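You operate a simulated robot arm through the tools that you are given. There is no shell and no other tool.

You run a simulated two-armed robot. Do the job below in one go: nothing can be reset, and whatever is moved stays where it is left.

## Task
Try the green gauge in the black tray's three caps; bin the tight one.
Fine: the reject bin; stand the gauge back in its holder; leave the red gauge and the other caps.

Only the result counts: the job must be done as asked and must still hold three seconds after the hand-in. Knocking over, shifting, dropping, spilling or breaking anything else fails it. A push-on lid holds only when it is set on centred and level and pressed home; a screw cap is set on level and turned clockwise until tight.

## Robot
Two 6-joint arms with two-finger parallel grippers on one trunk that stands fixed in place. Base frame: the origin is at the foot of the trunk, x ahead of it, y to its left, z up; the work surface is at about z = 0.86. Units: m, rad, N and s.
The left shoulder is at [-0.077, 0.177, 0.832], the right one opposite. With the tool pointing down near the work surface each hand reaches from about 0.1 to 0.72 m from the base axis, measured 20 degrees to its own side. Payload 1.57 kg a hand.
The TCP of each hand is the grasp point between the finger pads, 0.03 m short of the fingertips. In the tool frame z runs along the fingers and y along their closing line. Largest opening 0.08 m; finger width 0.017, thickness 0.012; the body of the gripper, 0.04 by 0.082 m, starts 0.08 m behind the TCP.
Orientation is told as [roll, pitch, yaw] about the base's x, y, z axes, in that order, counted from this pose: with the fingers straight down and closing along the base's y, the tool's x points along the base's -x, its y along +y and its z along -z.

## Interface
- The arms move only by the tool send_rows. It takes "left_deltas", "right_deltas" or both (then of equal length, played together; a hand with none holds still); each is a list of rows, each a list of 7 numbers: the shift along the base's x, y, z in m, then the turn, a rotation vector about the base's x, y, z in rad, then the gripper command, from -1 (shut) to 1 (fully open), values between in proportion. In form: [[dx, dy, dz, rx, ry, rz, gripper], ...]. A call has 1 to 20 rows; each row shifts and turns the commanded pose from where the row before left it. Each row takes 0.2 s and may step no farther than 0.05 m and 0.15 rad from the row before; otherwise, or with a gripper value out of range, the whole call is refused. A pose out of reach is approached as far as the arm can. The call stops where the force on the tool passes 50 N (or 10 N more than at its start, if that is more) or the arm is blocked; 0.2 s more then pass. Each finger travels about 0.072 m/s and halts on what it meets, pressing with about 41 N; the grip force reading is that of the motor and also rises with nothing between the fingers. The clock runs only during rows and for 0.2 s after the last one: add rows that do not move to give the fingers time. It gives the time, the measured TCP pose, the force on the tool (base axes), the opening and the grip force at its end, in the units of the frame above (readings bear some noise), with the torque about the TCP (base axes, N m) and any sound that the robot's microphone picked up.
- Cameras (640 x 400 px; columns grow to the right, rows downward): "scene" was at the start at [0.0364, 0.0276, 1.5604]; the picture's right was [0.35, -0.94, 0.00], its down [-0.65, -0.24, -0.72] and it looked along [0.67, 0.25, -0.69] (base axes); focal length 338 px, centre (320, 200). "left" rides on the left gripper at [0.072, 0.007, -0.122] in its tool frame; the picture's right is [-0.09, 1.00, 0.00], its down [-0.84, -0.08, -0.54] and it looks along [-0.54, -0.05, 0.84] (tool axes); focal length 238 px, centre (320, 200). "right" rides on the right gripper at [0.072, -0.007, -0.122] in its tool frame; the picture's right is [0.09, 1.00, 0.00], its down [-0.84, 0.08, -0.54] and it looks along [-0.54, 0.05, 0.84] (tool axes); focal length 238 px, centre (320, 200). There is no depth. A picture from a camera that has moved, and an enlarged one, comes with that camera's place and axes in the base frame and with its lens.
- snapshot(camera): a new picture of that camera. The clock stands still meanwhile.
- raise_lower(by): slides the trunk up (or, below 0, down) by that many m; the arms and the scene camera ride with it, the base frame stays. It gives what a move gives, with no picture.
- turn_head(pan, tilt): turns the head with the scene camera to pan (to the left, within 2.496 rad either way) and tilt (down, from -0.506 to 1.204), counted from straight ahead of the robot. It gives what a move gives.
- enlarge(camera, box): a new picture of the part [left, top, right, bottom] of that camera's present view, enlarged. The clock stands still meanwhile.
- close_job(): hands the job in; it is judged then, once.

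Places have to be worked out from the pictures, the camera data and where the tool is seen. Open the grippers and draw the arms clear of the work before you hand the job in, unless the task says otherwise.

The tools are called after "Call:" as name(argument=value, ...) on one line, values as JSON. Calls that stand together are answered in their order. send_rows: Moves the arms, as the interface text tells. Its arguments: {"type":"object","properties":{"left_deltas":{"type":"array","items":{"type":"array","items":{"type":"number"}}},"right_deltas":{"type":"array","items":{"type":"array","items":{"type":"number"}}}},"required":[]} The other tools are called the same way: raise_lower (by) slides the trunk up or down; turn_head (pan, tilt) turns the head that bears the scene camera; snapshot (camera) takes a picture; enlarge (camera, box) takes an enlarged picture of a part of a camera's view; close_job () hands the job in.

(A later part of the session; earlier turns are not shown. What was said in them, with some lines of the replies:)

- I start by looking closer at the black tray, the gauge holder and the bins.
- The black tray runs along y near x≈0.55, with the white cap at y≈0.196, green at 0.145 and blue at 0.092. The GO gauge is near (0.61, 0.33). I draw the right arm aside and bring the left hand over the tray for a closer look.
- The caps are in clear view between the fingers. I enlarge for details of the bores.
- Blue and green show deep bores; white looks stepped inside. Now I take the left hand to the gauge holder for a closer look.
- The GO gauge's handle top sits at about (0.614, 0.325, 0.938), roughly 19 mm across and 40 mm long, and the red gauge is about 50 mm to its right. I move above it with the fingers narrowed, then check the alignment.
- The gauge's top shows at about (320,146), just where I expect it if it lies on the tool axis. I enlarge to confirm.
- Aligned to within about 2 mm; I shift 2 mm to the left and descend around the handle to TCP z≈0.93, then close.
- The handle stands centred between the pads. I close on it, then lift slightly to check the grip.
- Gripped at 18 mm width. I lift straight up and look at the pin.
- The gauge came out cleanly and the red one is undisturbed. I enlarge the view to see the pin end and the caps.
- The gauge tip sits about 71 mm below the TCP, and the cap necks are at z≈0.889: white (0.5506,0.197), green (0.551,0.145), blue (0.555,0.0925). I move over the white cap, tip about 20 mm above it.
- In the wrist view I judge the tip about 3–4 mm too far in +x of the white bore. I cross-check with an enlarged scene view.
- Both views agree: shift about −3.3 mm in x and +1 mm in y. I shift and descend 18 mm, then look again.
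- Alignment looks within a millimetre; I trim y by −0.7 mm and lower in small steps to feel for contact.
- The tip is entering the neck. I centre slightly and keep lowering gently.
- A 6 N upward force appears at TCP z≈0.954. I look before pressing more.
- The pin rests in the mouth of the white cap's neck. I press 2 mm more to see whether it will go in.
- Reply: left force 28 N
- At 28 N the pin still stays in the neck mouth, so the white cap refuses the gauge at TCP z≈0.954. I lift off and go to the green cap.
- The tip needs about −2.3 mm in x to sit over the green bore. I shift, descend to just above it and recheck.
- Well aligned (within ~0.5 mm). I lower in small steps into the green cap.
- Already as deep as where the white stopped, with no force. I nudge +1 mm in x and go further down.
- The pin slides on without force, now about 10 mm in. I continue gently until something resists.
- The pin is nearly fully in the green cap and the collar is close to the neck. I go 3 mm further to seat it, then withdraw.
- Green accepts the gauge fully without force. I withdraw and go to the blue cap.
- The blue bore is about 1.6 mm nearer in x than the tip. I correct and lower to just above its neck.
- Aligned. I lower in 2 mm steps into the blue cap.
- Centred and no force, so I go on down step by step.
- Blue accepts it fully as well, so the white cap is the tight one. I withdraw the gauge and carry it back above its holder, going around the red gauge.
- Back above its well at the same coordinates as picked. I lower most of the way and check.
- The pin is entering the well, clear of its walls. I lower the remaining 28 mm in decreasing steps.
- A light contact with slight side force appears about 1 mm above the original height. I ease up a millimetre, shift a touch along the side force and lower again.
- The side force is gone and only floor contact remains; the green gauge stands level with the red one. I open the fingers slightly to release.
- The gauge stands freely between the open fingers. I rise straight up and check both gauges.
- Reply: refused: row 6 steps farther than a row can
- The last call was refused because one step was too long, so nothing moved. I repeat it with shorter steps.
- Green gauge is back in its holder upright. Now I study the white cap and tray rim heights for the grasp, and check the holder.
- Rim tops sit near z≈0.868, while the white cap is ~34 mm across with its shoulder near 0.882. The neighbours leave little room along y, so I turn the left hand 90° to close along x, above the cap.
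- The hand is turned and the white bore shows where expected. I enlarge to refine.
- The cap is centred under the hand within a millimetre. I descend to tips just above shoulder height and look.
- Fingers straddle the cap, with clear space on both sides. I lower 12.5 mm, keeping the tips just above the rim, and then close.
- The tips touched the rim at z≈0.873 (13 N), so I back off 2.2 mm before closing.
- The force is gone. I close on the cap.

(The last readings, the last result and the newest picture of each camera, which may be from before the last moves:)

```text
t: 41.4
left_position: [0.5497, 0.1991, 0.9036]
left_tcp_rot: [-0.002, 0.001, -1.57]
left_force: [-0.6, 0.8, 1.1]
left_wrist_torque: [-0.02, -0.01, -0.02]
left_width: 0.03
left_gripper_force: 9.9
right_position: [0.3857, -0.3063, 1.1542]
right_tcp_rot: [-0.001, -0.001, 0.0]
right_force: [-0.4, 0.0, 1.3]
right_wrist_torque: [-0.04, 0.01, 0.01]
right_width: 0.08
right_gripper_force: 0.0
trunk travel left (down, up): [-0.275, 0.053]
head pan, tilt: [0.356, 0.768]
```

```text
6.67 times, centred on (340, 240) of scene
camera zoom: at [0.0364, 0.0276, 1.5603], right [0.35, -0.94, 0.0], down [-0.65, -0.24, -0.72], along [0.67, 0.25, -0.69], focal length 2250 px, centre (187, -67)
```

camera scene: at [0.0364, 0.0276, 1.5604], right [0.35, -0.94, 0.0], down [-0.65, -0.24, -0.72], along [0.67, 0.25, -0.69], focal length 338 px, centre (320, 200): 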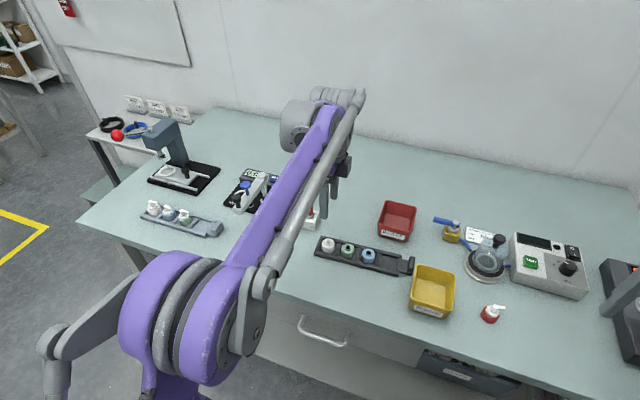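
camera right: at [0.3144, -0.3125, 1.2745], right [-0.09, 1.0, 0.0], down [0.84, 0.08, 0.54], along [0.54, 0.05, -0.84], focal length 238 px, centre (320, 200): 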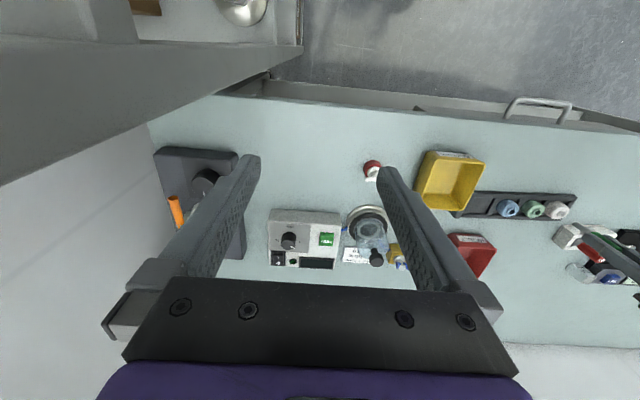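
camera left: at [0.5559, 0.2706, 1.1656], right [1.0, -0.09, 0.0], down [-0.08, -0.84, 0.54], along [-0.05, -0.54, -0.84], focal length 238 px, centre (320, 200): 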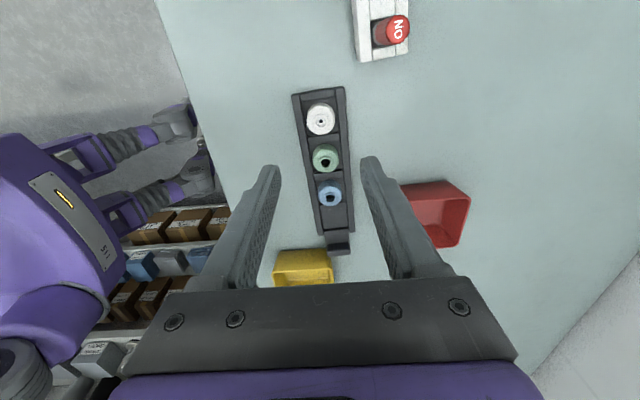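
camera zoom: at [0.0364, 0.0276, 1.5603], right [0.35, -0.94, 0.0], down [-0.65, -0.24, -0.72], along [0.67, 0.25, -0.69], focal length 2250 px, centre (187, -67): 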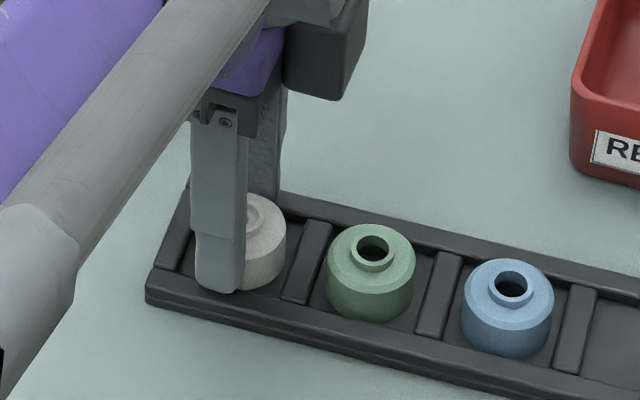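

Closed at 30 mm with the force still building. I hold a bit, then lift 5 mm slowly.

Call:
send_rows(left_deltas=[[0, 0, 0, 0, 0, 0, -1], [0, 0, 0, 0, 0, 0, -1], [0, 0, 0.003, 0, 0, 0, -1], [0, 0, 0.005, 0, 0, 0, -1]])

Call:
enlarge(camera="left", box=[240, 120, 400, 220])

Call:
enlarge(camera="scene", box=[300, 210, 380, 270])

```text
t: 42.4
left_position: [0.5508, 0.2003, 0.9118]
left_tcp_rot: [-0.002, -0.001, -1.572]
left_force: [0.0, -0.1, 0.1]
left_wrist_torque: [-0.03, -0.03, 0.0]
left_width: 0.0298
left_gripper_force: 9.8
right_position: [0.3856, -0.3052, 1.1526]
right_tcp_rot: [0.001, 0.001, 0.0]
right_force: [-0.6, 0.1, -0.8]
right_wrist_torque: [-0.03, -0.04, 0.0]
right_width: 0.0803
right_gripper_force: 0.1
trunk travel left (down, up): [-0.275, 0.053]
head pan, tilt: [0.356, 0.768]
```

```text
4.00 times, centred on (320, 170) of left
camera zoom: at [0.5557, 0.2714, 1.0335], right [1.0, -0.09, 0.0], down [-0.08, -0.84, 0.54], along [-0.05, -0.54, -0.84], focal length 953 px, centre (320, 320)
```

zoom: 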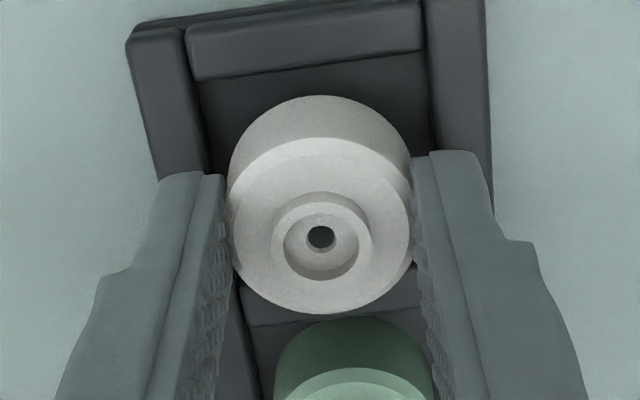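

```text
6.67 times, centred on (340, 240) of scene
camera zoom: at [0.0363, 0.0275, 1.5604], right [0.35, -0.94, 0.0], down [-0.65, -0.24, -0.72], along [0.67, 0.25, -0.69], focal length 2250 px, centre (187, -67)
```

zoom: 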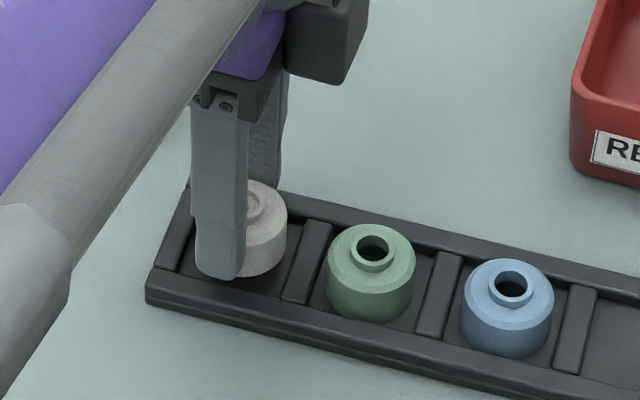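

The cap is held and comes up cleanly. I lift it to z≈1.0 and carry it over the red reject bin, centred near (0.69, 0.048), rim about z 0.905.

Call:
send_rows(left_deltas=[[0, 0, 0.02, 0, 0, 0, -1], [0, 0, 0.03, 0, 0, 0, -1], [0, 0, 0.03, 0, 0, 0, -1], [0.02, -0.025, 0.01, 0, 0, 0, -1], [0.025, -0.03, 0, 0, 0, 0, -1], [0.025, -0.03, 0, 0, 0, 0, -1], [0.025, -0.03, 0, 0, 0, 0, -1], [0.025, -0.035, 0, 0, 0, 0, -1], [0, 0, 0, 0, 0, 0, -1]])

Call:
snapshot(camera="left")

Call:
snapshot(camera="scene")

```text
t: 44.4
left_position: [0.6501, 0.0516, 0.9932]
left_tcp_rot: [-0.001, 0.0, -1.572]
left_force: [0.0, -0.6, 0.2]
left_wrist_torque: [-0.07, -0.03, -0.01]
left_width: 0.03
left_gripper_force: 10.3
left hand out of reach, approached as far as the arm can: row 8
right_position: [0.3861, -0.3058, 1.154]
right_tcp_rot: [-0.002, -0.001, 0.002]
right_force: [-0.5, 0.6, 0.5]
right_wrist_torque: [-0.02, -0.02, 0.01]
right_width: 0.08
right_gripper_force: 0.0
trunk travel left (down, up): [-0.275, 0.053]
head pan, tilt: [0.356, 0.768]
```

```text
taken
camera left: at [0.6561, 0.1246, 1.1142], right [1.0, -0.09, 0.0], down [-0.08, -0.84, 0.54], along [-0.05, -0.54, -0.84], focal length 238 px, centre (320, 200)
```

left: 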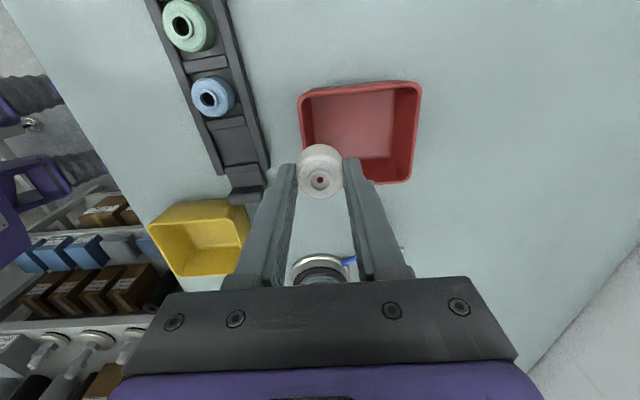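

```text
taken
camera scene: at [0.0365, 0.028, 1.5604], right [0.35, -0.94, 0.0], down [-0.65, -0.24, -0.72], along [0.67, 0.25, -0.69], focal length 338 px, centre (320, 200)
```

scene: 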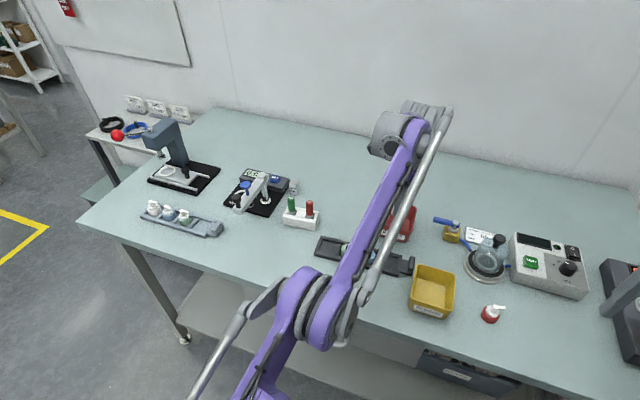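

This is the reach limit at that height: the cap is above the bin's near wall, and the bin spans x 0.637–0.737. Raising the trunk and then working lower gains reach, so I raise it 5 cm.

Call:
raise_lower(by=0.05)

```text
t: 45.3
left_position: [0.6487, 0.053, 1.0433]
left_tcp_rot: [-0.001, 0.0, -1.57]
left_force: [-1.0, -0.1, -1.7]
left_wrist_torque: [-0.01, -0.02, -0.03]
left_width: 0.0298
left_gripper_force: 10.0
right_position: [0.3848, -0.3056, 1.2026]
right_tcp_rot: [0.001, -0.002, -0.001]
right_force: [-0.2, 0.6, -0.2]
right_wrist_torque: [0.03, -0.03, 0.0]
right_width: 0.08
right_gripper_force: 0.1
trunk travel left (down, up): [-0.325, 0.003]
head pan, tilt: [0.356, 0.768]
```

Now I lower 7 cm (cap bottom still above the rim) and move forward, then read where the hand is.

Call:
send_rows(left_deltas=[[0, 0, -0.03, 0, 0, 0, -1], [0, 0, -0.03, 0, 0, 0, -1], [0.005, 0, -0.01, 0, 0, 0, -1], [0.01, 0, 0, 0, 0, 0, -1], [0, 0, 0, 0, 0, 0, -1]])

Call:
snapshot(camera="left")

```text
t: 46.5
left_position: [0.6915, 0.048, 0.9923]
left_tcp_rot: [0.0, -0.001, -1.571]
left_force: [0.0, 0.0, -0.1]
left_wrist_torque: [-0.01, 0.01, 0.0]
left_width: 0.0298
left_gripper_force: 10.1
left hand out of reach, approached as far as the arm can: row 1, 2
right_position: [0.386, -0.307, 1.2044]
right_tcp_rot: [0.0, -0.001, -0.001]
right_force: [0.0, -0.4, -0.2]
right_wrist_torque: [0.0, 0.02, 0.05]
right_width: 0.0799
right_gripper_force: 0.0
trunk travel left (down, up): [-0.325, 0.003]
head pan, tilt: [0.356, 0.768]
```

```text
taken
camera left: at [0.6966, 0.1207, 1.1141], right [1.0, -0.09, 0.0], down [-0.08, -0.84, 0.54], along [-0.05, -0.54, -0.84], focal length 238 px, centre (320, 200)
```

left: 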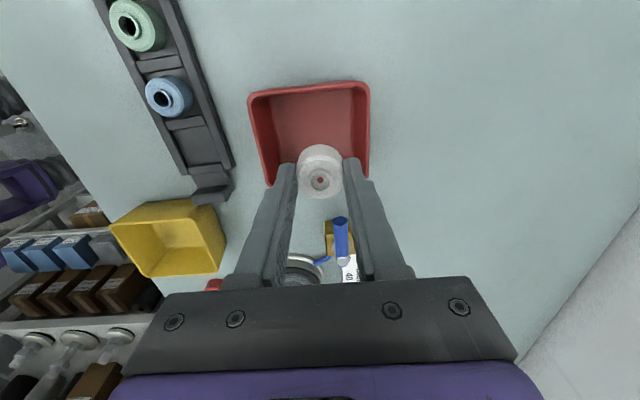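

The cap now hangs over the bin's centre. I lower it until it is inside the bin, tips about at rim height.

Call:
send_rows(left_deltas=[[-0.004, 0, -0.02, 0, 0, 0, -1], [0, 0, -0.02, 0, 0, 0, -1], [0, 0, -0.015, 0, 0, 0, -1], [0, 0, -0.007, 0, 0, 0, -1], [0, 0, 0, 0, 0, 0, -1]])

Call:
snapshot(camera="left")

Call:
enlarge(camera="scene", box=[340, 180, 460, 280])

```text
t: 47.7
left_position: [0.7069, 0.0448, 0.9412]
left_tcp_rot: [-0.001, 0.0, -1.571]
left_force: [0.0, -0.3, 16.1]
left_wrist_torque: [0.02, -0.4, 0.02]
left_width: 0.0298
left_gripper_force: 9.9
left hand out of reach, approached as far as the arm can: row 1, 2, 3
right_position: [0.3851, -0.3064, 1.205]
right_tcp_rot: [0.001, -0.003, 0.001]
right_force: [0.4, -0.7, 0.1]
right_wrist_torque: [-0.01, 0.02, -0.02]
right_width: 0.0797
right_gripper_force: 0.1
trunk travel left (down, up): [-0.325, 0.003]
head pan, tilt: [0.356, 0.768]
```

```text
taken
camera left: at [0.7124, 0.1174, 1.0627], right [1.0, -0.09, 0.0], down [-0.08, -0.84, 0.54], along [-0.05, -0.54, -0.84], focal length 238 px, centre (320, 200)
```

left: 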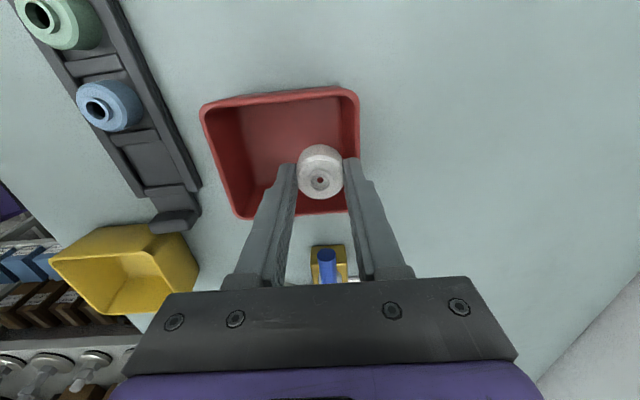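

```text
4.00 times, centred on (400, 230) of scene
camera zoom: at [0.0323, 0.0275, 1.6135], right [0.35, -0.94, 0.0], down [-0.65, -0.24, -0.72], along [0.68, 0.25, -0.69], focal length 1350 px, centre (0, 80)
```

zoom: 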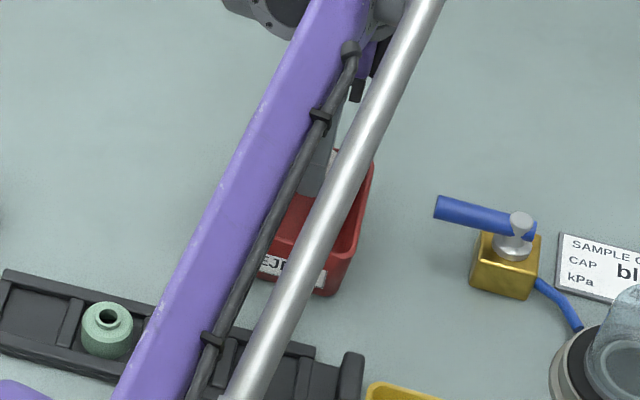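

A finger is resting on the bin's far rim (16 N): the hand is 20 mm too far in x. I raise it and then step back in x.

Call:
send_rows(left_deltas=[[0, 0, 0.01, 0, 0, 0, -1], [0, 0, 0.01, 0, 0, 0, -1], [0, 0, 0, 0, 0, 0, -1]])

```text
t: 48.5
left_position: [0.7044, 0.0458, 0.9565]
left_tcp_rot: [0.0, 0.0, -1.571]
left_force: [0.3, -1.0, -0.3]
left_wrist_torque: [0.01, -0.01, -0.01]
left_width: 0.0299
left_gripper_force: 10.4
right_position: [0.3863, -0.3056, 1.2041]
right_tcp_rot: [0.001, 0.0, 0.001]
right_force: [-0.6, -0.7, -0.6]
right_wrist_torque: [-0.04, 0.01, 0.01]
right_width: 0.0798
right_gripper_force: 0.0
trunk travel left (down, up): [-0.325, 0.003]
head pan, tilt: [0.356, 0.768]
```

Free again. I step back 18 mm in x to the bin's centre and check.

Call:
send_rows(left_deltas=[[-0.009, 0.001, 0, 0, 0, 0, -1], [-0.009, 0.001, 0, 0, 0, 0, -1], [0, 0, 0, 0, 0, 0, -1]])

Call:
snapshot(camera="left")

```text
t: 49.3
left_position: [0.6986, 0.0455, 0.9624]
left_tcp_rot: [0.0, 0.0, -1.571]
left_force: [0.2, 0.4, -0.5]
left_wrist_torque: [0.0, -0.01, 0.01]
left_width: 0.03
left_gripper_force: 10.1
left hand out of reach, approached as far as the arm can: row 1, 2
right_position: [0.3862, -0.3079, 1.2031]
right_tcp_rot: [0.001, 0.001, 0.0]
right_force: [0.4, 0.7, 0.6]
right_wrist_torque: [0.0, -0.01, 0.0]
right_width: 0.0799
right_gripper_force: 0.0
trunk travel left (down, up): [-0.325, 0.003]
head pan, tilt: [0.356, 0.768]
```

```text
taken
camera left: at [0.7038, 0.1178, 1.0844], right [1.0, -0.09, 0.0], down [-0.08, -0.84, 0.54], along [-0.05, -0.54, -0.84], focal length 238 px, centre (320, 200)
```

left: 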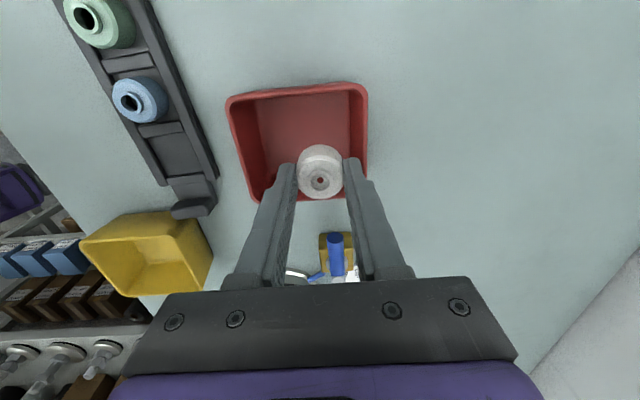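

The commanded pose still lies beyond the reach limit, so the hand slides along it. I keep stepping back in x until it follows.

Call:
send_rows(left_deltas=[[-0.01, 0, 0, 0, 0, 0, -1], [-0.01, 0, 0, 0, 0, 0, -1], [0, 0, 0, 0, 0, 0, -1]])

```text
t: 50.1
left_position: [0.6939, 0.0422, 0.9715]
left_tcp_rot: [-0.002, 0.0, -1.572]
left_force: [0.1, -0.5, 0.1]
left_wrist_torque: [0.01, 0.01, -0.01]
left_width: 0.0298
left_gripper_force: 10.3
left hand out of reach, approached as far as the arm can: row 1, 2
right_position: [0.3853, -0.3064, 1.204]
right_tcp_rot: [0.0, -0.001, -0.001]
right_force: [0.1, -0.3, -0.1]
right_wrist_torque: [0.01, -0.01, 0.0]
right_width: 0.08
right_gripper_force: 0.0
trunk travel left (down, up): [-0.325, 0.003]
head pan, tilt: [0.356, 0.768]
```

Still sliding along the limit; I continue stepping back until the out-of-reach note disappears.

Call:
send_rows(left_deltas=[[-0.01, 0, 0, 0, 0, 0, -1], [-0.01, 0, 0, 0, 0, 0, -1], [-0.005, 0, 0, 0, 0, 0, -1], [-0.005, 0, 0, 0, 0, 0, -1], [0, 0, 0, 0, 0, 0, -1]])

```text
t: 51.3
left_position: [0.687, 0.0377, 0.9822]
left_tcp_rot: [-0.001, -0.001, -1.571]
left_force: [-0.4, 0.2, -0.1]
left_wrist_torque: [-0.02, -0.01, 0.01]
left_width: 0.0298
left_gripper_force: 10.1
left hand out of reach, approached as far as the arm can: row 1, 2, 3, 4
right_position: [0.385, -0.3066, 1.2044]
right_tcp_rot: [-0.001, -0.001, 0.001]
right_force: [-0.3, -0.1, 0.5]
right_wrist_torque: [-0.02, 0.01, 0.0]
right_width: 0.0801
right_gripper_force: 0.0
trunk travel left (down, up): [-0.325, 0.003]
head pan, tilt: [0.356, 0.768]
```

Inward steps at full stretch only slide sideways, which looks like the arm being straight. I try one larger step inward toward the shoulder to bend it.

Call:
send_rows(left_deltas=[[-0.045, 0.008, -0.005, 0, 0, 0, -1], [0, 0, 0, 0, 0, 0, -1]])

```text
t: 51.9
left_position: [0.6765, 0.039, 0.9997]
left_tcp_rot: [-0.002, -0.001, -1.57]
left_force: [0.1, -0.2, 0.2]
left_wrist_torque: [0.02, 0.02, 0.0]
left_width: 0.0298
left_gripper_force: 10.1
left hand out of reach, approached as far as the arm can: row 1
right_position: [0.3861, -0.3063, 1.2032]
right_tcp_rot: [0.0, 0.001, 0.0]
right_force: [0.2, -0.1, -0.4]
right_wrist_torque: [0.03, 0.0, 0.03]
right_width: 0.0802
right_gripper_force: 0.2
trunk travel left (down, up): [-0.325, 0.003]
head pan, tilt: [0.356, 0.768]
```

Still on the limit. I pull straight toward the shoulder with several rows to see whether the arm bends.

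Call:
send_rows(left_deltas=[[-0.034, 0.006, -0.01, 0, 0, 0, -1], [-0.034, 0.006, -0.01, 0, 0, 0, -1], [0, 0, 0, 0, 0, 0, -1]])

Call:
snapshot(camera="scene")

```text
t: 52.7
left_position: [0.6644, 0.0389, 1.018]
left_tcp_rot: [0.0, 0.001, -1.57]
left_force: [-0.1, -0.5, -0.4]
left_wrist_torque: [0.01, 0.01, 0.02]
left_width: 0.0298
left_gripper_force: 10.4
left hand out of reach, approached as far as the arm can: row 1, 2
right_position: [0.3859, -0.3063, 1.2044]
right_tcp_rot: [0.001, 0.0, -0.001]
right_force: [-0.1, -0.7, 0.8]
right_wrist_torque: [0.0, -0.01, 0.0]
right_width: 0.0798
right_gripper_force: 0.1
trunk travel left (down, up): [-0.325, 0.003]
head pan, tilt: [0.356, 0.768]
```

```text
taken
camera scene: at [0.0342, 0.0276, 1.6133], right [0.35, -0.94, 0.0], down [-0.65, -0.24, -0.72], along [0.67, 0.25, -0.69], focal length 338 px, centre (320, 200)
```

scene: 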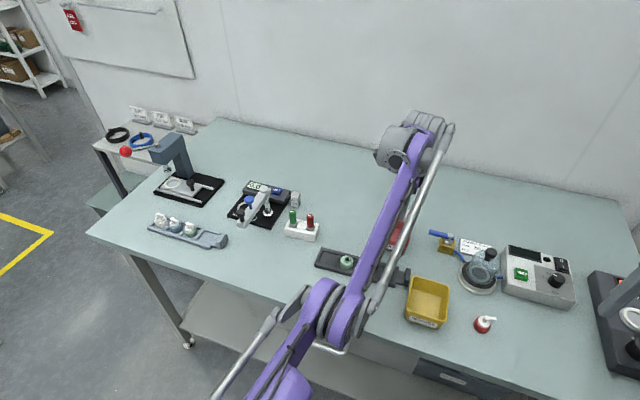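

The arm is straight there and only slides along its limit. So I use the trunk instead: I slide the hand to (0.687, 0.047, 0.982) over the bin's centre, then lower the trunk.

Call:
send_rows(left_deltas=[[0.0113, 0.004, -0.018, 0, 0, 0, -1], [0.0113, 0.004, -0.018, 0, 0, 0, -1], [0, 0, 0, 0, 0, 0, -1]])

```text
t: 53.5
left_position: [0.6886, 0.0479, 0.9833]
left_tcp_rot: [-0.001, 0.0, -1.57]
left_force: [0.9, 0.4, -0.3]
left_wrist_torque: [0.03, 0.04, -0.02]
left_width: 0.0295
left_gripper_force: 9.8
right_position: [0.3861, -0.3077, 1.2035]
right_tcp_rot: [0.001, 0.001, 0.0]
right_force: [-1.0, 0.4, 0.2]
right_wrist_torque: [-0.03, -0.03, -0.03]
right_width: 0.08
right_gripper_force: 0.1
trunk travel left (down, up): [-0.325, 0.003]
head pan, tilt: [0.356, 0.768]
```

The hand is at (0.689, 0.048, 0.983), over the bin's centre. I lower the trunk 3 cm and look.

Call:
raise_lower(by=-0.03)

Call:
snapshot(camera="left")

```text
t: 54.3
left_position: [0.6838, 0.0486, 0.9428]
left_tcp_rot: [-0.009, 0.0, -1.57]
left_force: [0.4, -0.1, -0.2]
left_wrist_torque: [0.0, 0.01, 0.0]
left_width: 0.0297
left_gripper_force: 10.5
right_position: [0.3885, -0.3061, 1.1735]
right_tcp_rot: [0.0, 0.002, -0.001]
right_force: [0.7, 0.3, 0.2]
right_wrist_torque: [0.02, 0.03, 0.02]
right_width: 0.0797
right_gripper_force: 0.0
trunk travel left (down, up): [-0.295, 0.033]
head pan, tilt: [0.356, 0.768]
```

```text
taken
camera left: at [0.691, 0.1212, 1.0651], right [1.0, -0.09, -0.01], down [-0.07, -0.84, 0.54], along [-0.06, -0.54, -0.84], focal length 238 px, centre (320, 200)
```

left: 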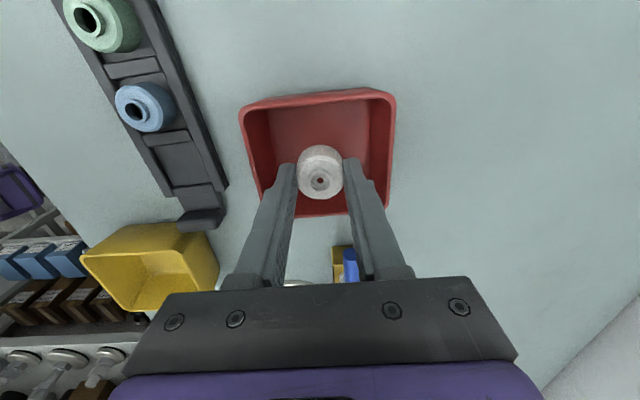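

Centred well inside the bin walls. I lower one more centimetre, then release with a modest opening.

Call:
raise_lower(by=-0.01)

Call:
snapshot(camera="left")

```text
t: 54.9
left_position: [0.6765, 0.0489, 0.9277]
left_tcp_rot: [-0.016, 0.001, -1.572]
left_force: [0.2, 0.2, 0.1]
left_wrist_torque: [-0.03, 0.03, -0.02]
left_width: 0.0297
left_gripper_force: 10.2
right_position: [0.387, -0.307, 1.163]
right_tcp_rot: [0.001, 0.0, -0.001]
right_force: [-0.1, -0.7, 0.0]
right_wrist_torque: [0.0, 0.01, 0.02]
right_width: 0.0799
right_gripper_force: 0.0
trunk travel left (down, up): [-0.285, 0.043]
head pan, tilt: [0.356, 0.768]
```

```text
taken
camera left: at [0.684, 0.1212, 1.0481], right [1.0, -0.09, -0.02], down [-0.07, -0.84, 0.54], along [-0.06, -0.54, -0.84], focal length 238 px, centre (320, 200)
```

left: 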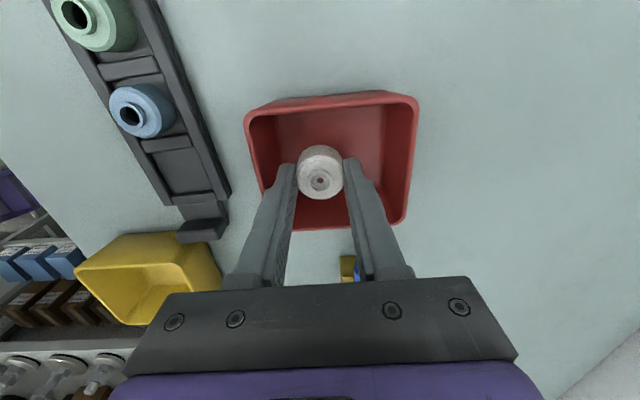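

x has drifted to 0.677, near the bin's close wall, so I shift 9 mm forward before releasing.

Call:
send_rows(left_deltas=[[0.005, 0, 0, 0, 0, 0, -1], [0.004, 0, 0, 0, 0, 0, -1], [0, 0, 0, 0, 0, 0, -1]])

Call:
enlarge(camera="left", box=[230, 80, 430, 240])

```text
t: 55.6
left_position: [0.6759, 0.0503, 0.9258]
left_tcp_rot: [-0.018, 0.001, -1.571]
left_force: [-1.1, -0.5, 0.0]
left_wrist_torque: [-0.02, -0.03, -0.01]
left_width: 0.0298
left_gripper_force: 10.0
left hand out of reach, approached as far as the arm can: row 1, 2
right_position: [0.384, -0.3065, 1.163]
right_tcp_rot: [-0.001, 0.001, 0.0]
right_force: [0.0, 0.1, -1.3]
right_wrist_torque: [-0.04, 0.0, 0.04]
right_width: 0.0799
right_gripper_force: 0.1
trunk travel left (down, up): [-0.285, 0.043]
head pan, tilt: [0.356, 0.768]
```

```text
2.50 times, centred on (330, 160) of left
camera zoom: at [0.6834, 0.1219, 1.0478], right [1.0, -0.09, -0.02], down [-0.07, -0.84, 0.54], along [-0.06, -0.54, -0.84], focal length 596 px, centre (295, 300)
```

zoom: 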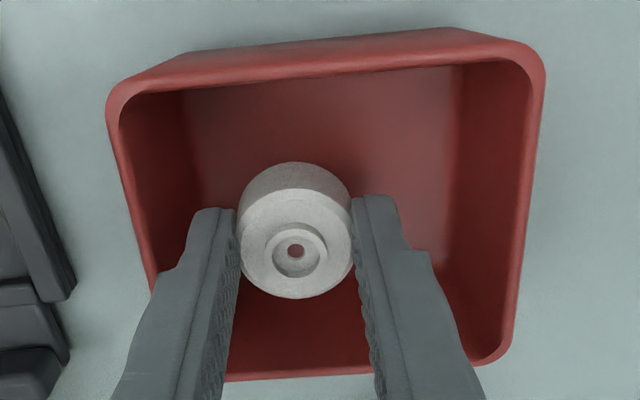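

The finger has a few millimetres to the near wall, so I open only to 37 mm, enough to let the cap drop inside the bin.

Call:
send_rows(left_deltas=[[0, 0, 0, 0, 0, 0, -0.2], [0, 0, 0, 0, 0, 0, -0.12], [0, 0, 0, 0, 0, 0, -0.08], [0, 0, 0, 0, 0, 0, -0.08], [0, 0, 0, 0, 0, 0, -0.08]])

Call:
enlarge(camera="left", box=[230, 80, 430, 240])

```text
t: 56.9
left_position: [0.6757, 0.0491, 0.927]
left_tcp_rot: [-0.019, 0.001, -1.572]
left_force: [-0.4, 0.3, -0.4]
left_wrist_torque: [0.01, -0.01, 0.0]
left_width: 0.0371
left_gripper_force: 0.0
right_position: [0.3857, -0.3061, 1.1633]
right_tcp_rot: [0.001, 0.001, 0.0]
right_force: [0.6, 0.0, -0.6]
right_wrist_torque: [0.02, -0.01, 0.0]
right_width: 0.0799
right_gripper_force: 0.2
trunk travel left (down, up): [-0.285, 0.043]
head pan, tilt: [0.356, 0.768]
```

```text
2.50 times, centred on (330, 160) of left
camera zoom: at [0.6836, 0.1218, 1.0477], right [1.0, -0.09, -0.02], down [-0.07, -0.84, 0.54], along [-0.06, -0.54, -0.84], focal length 596 px, centre (295, 300)
```

zoom: 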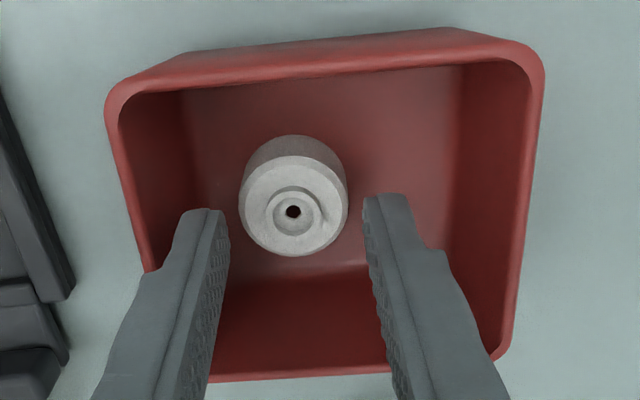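

The white cap lies in the reject bin. I raise the trunk 4 cm to lift the fingers straight out.

Call:
raise_lower(by=0.042)

Call:
snapshot(camera="left")

```text
t: 57.7
left_position: [0.6764, 0.0501, 0.9677]
left_tcp_rot: [-0.019, 0.0, -1.57]
left_force: [-0.6, -1.5, 0.2]
left_wrist_torque: [-0.01, 0.01, 0.0]
left_width: 0.037
left_gripper_force: 0.0
right_position: [0.3846, -0.3062, 1.2052]
right_tcp_rot: [-0.002, -0.002, -0.002]
right_force: [-0.8, 0.3, -1.0]
right_wrist_torque: [0.01, -0.04, 0.02]
right_width: 0.0799
right_gripper_force: 0.1
trunk travel left (down, up): [-0.327, 0.001]
head pan, tilt: [0.356, 0.768]
```

```text
taken
camera left: at [0.6825, 0.122, 1.0899], right [1.0, -0.09, -0.02], down [-0.07, -0.84, 0.54], along [-0.06, -0.54, -0.84], focal length 238 px, centre (320, 200)
```

left: 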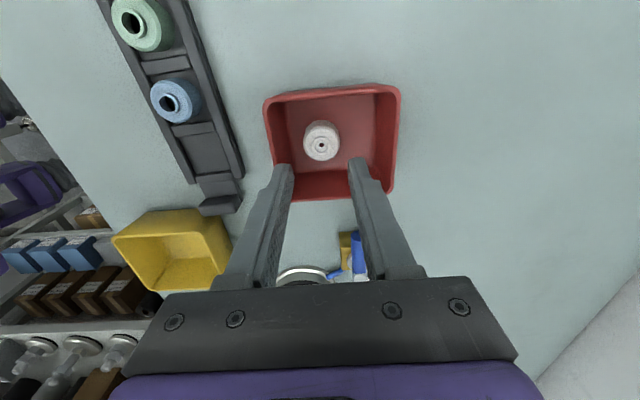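

The fingers are above the rim and the cap sits in the bin. I draw the left hand up and back.

Call:
send_rows(left_deltas=[[-0.005, 0, 0.03, 0, 0, 0, -0.08], [-0.015, 0, 0.03, 0, 0, 0, -0.08], [-0.02, 0, 0.03, 0, 0, 0, -0.08], [-0.03, 0.01, 0.02, 0, 0, 0, -0.08], [-0.035, 0.02, 0, 0, 0, 0, 0.5], [-0.035, 0.02, 0, 0, 0, 0, 1], [0, 0, 0, 0, 0, 0, 1]])

Call:
snapshot(camera="left")

```text
t: 59.3
left_position: [0.5374, 0.0996, 1.0787]
left_tcp_rot: [-0.018, 0.001, -1.57]
left_force: [1.3, 0.2, 0.4]
left_wrist_torque: [-0.01, 0.0, -0.03]
left_width: 0.0801
left_gripper_force: 0.1
right_position: [0.3857, -0.3069, 1.206]
right_tcp_rot: [0.001, -0.001, 0.0]
right_force: [-0.8, -1.0, 0.1]
right_wrist_torque: [0.0, 0.02, -0.04]
right_width: 0.0799
right_gripper_force: 0.1
trunk travel left (down, up): [-0.327, 0.001]
head pan, tilt: [0.356, 0.768]
```

```text
taken
camera left: at [0.5448, 0.1726, 1.2006], right [1.0, -0.09, -0.02], down [-0.07, -0.84, 0.54], along [-0.06, -0.54, -0.84], focal length 238 px, centre (320, 200)
```

left: 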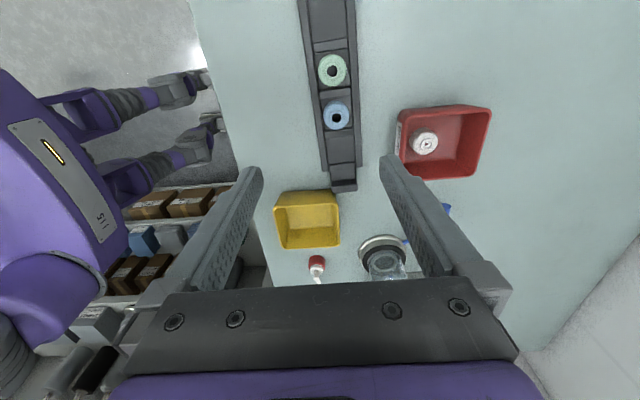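

The arm bends freely again. I retreat to a high, clear pose at the left and check the whole bench.

Call:
send_rows(left_deltas=[[-0.02, 0.02, 0.04, 0, 0, 0.14, 1], [-0.02, 0.03, 0.03, 0, 0, 0.14, 1], [-0.02, 0.03, 0.03, 0, 0, 0.14, 1], [-0.02, 0.04, 0.02, 0, 0, 0.14, 1], [-0.02, 0.04, 0.02, 0, 0, 0.14, 1], [-0.02, 0.04, 0, 0, 0, 0.14, 1], [-0.02, 0.04, 0, 0, 0, 0.14, 1], [-0.02, 0.04, 0, 0, 0, 0.14, 1], [0, 0.03, 0, 0, 0, 0.14, 1], [0, 0, 0, 0, 0, 0.14, 1], [0, 0, 0, 0, 0, 0.14, 1], [0, 0, 0, 0, 0, 0, 1]])

Call:
snapshot(camera="scene")

Call:
snapshot(camera="left")

Call:
enlarge(camera="scene", box=[260, 170, 460, 300])

```text
t: 61.9
left_position: [0.3772, 0.4101, 1.2185]
left_tcp_rot: [-0.019, 0.0, -0.027]
left_force: [-0.3, 0.0, 0.5]
left_wrist_torque: [-0.02, -0.01, 0.03]
left_width: 0.0798
left_gripper_force: 0.0
right_position: [0.3856, -0.3066, 1.2064]
right_tcp_rot: [0.0, -0.001, 0.0]
right_force: [0.2, -0.4, 0.6]
right_wrist_torque: [0.0, 0.0, 0.01]
right_width: 0.0799
right_gripper_force: 0.1
trunk travel left (down, up): [-0.327, 0.001]
head pan, tilt: [0.356, 0.768]
```

```text
taken
camera scene: at [0.0341, 0.0275, 1.615], right [0.35, -0.94, 0.0], down [-0.65, -0.24, -0.72], along [0.67, 0.25, -0.69], focal length 338 px, centre (320, 200)
```

scene: 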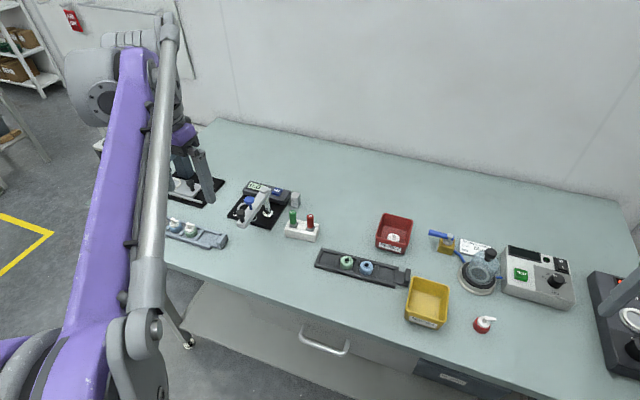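

```text
taken
camera left: at [0.3034, 0.4215, 1.3394], right [0.12, 0.99, -0.02], down [0.83, -0.09, 0.54], along [0.54, -0.08, -0.84], focal length 238 px, centre (320, 200)
```

left: 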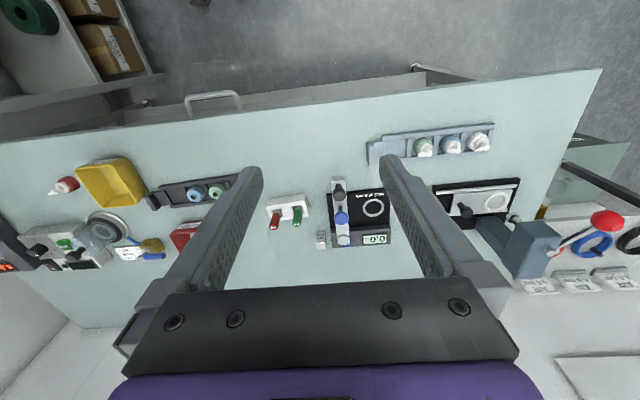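

```text
3.08 times, centred on (360, 235) of scene
camera zoom: at [0.0341, 0.0275, 1.615], right [0.35, -0.94, 0.0], down [-0.65, -0.24, -0.72], along [0.67, 0.25, -0.69], focal length 1038 px, centre (197, 92)
```

zoom: 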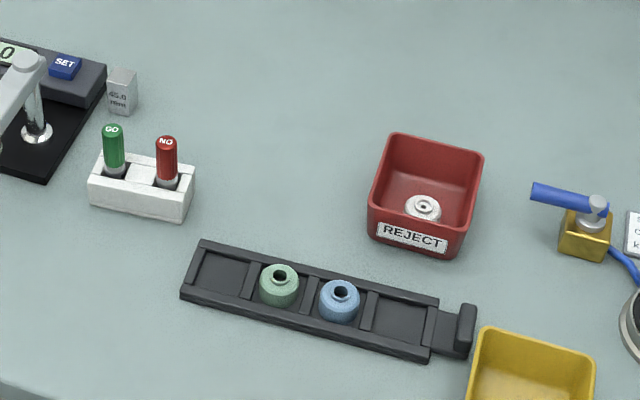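

The white cap is in the reject bin, and green and blue are still in the tray. I take one last look at the gauges' seating.

Call:
enlarge(camera="scene", box=[275, 195, 335, 245])

Call:
enlarge(camera="left", box=[250, 180, 330, 240])

```text
8.00 times, centred on (305, 220) of scene
camera zoom: at [0.0341, 0.0275, 1.615], right [0.35, -0.94, 0.0], down [-0.65, -0.24, -0.72], along [0.67, 0.25, -0.69], focal length 2700 px, centre (440, 40)
```

zoom: 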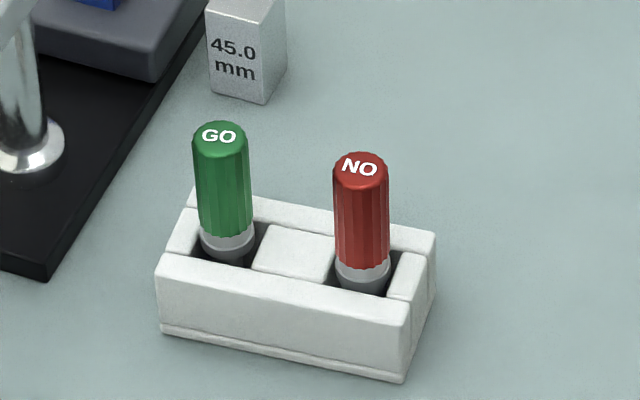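

```text
6.67 times, centred on (290, 210) of left
camera zoom: at [0.3034, 0.4215, 1.3394], right [0.12, 0.99, -0.02], down [0.83, -0.09, 0.54], along [0.54, -0.08, -0.84], focal length 1589 px, centre (520, 133)
```

zoom: 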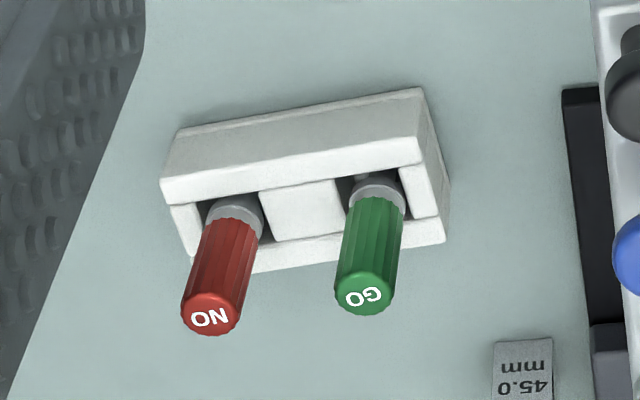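

Both gauges stand upright in their holder, the grippers are open and both arms are clear of the bench. I hand the job in.

Call:
close_job()

```text
The job is handed in.
```

The white cap was the tight one, and it is now in the red reject bin. I have handed the job in, and no verdict has come back.

- **White cap:** the green gauge stopped in the mouth of the neck and would not go further at about 28 N.
- **Green and blue caps:** the gauge went in to the collar with no resistance. Both are still in the black tray.
- **Gauges:** the green gauge is back upright in its holder, and I did not touch the red one.

I made light contact twice. My fingertips touched the tray rim at about 13 N, and one finger rested on the far rim of the reject bin at about 16 N. Neither looks shifted in the last pictures.

The trunk finished about 5 cm higher than it started, because I raised it to reach the bin. Both grippers are open and the arms are clear of the work.
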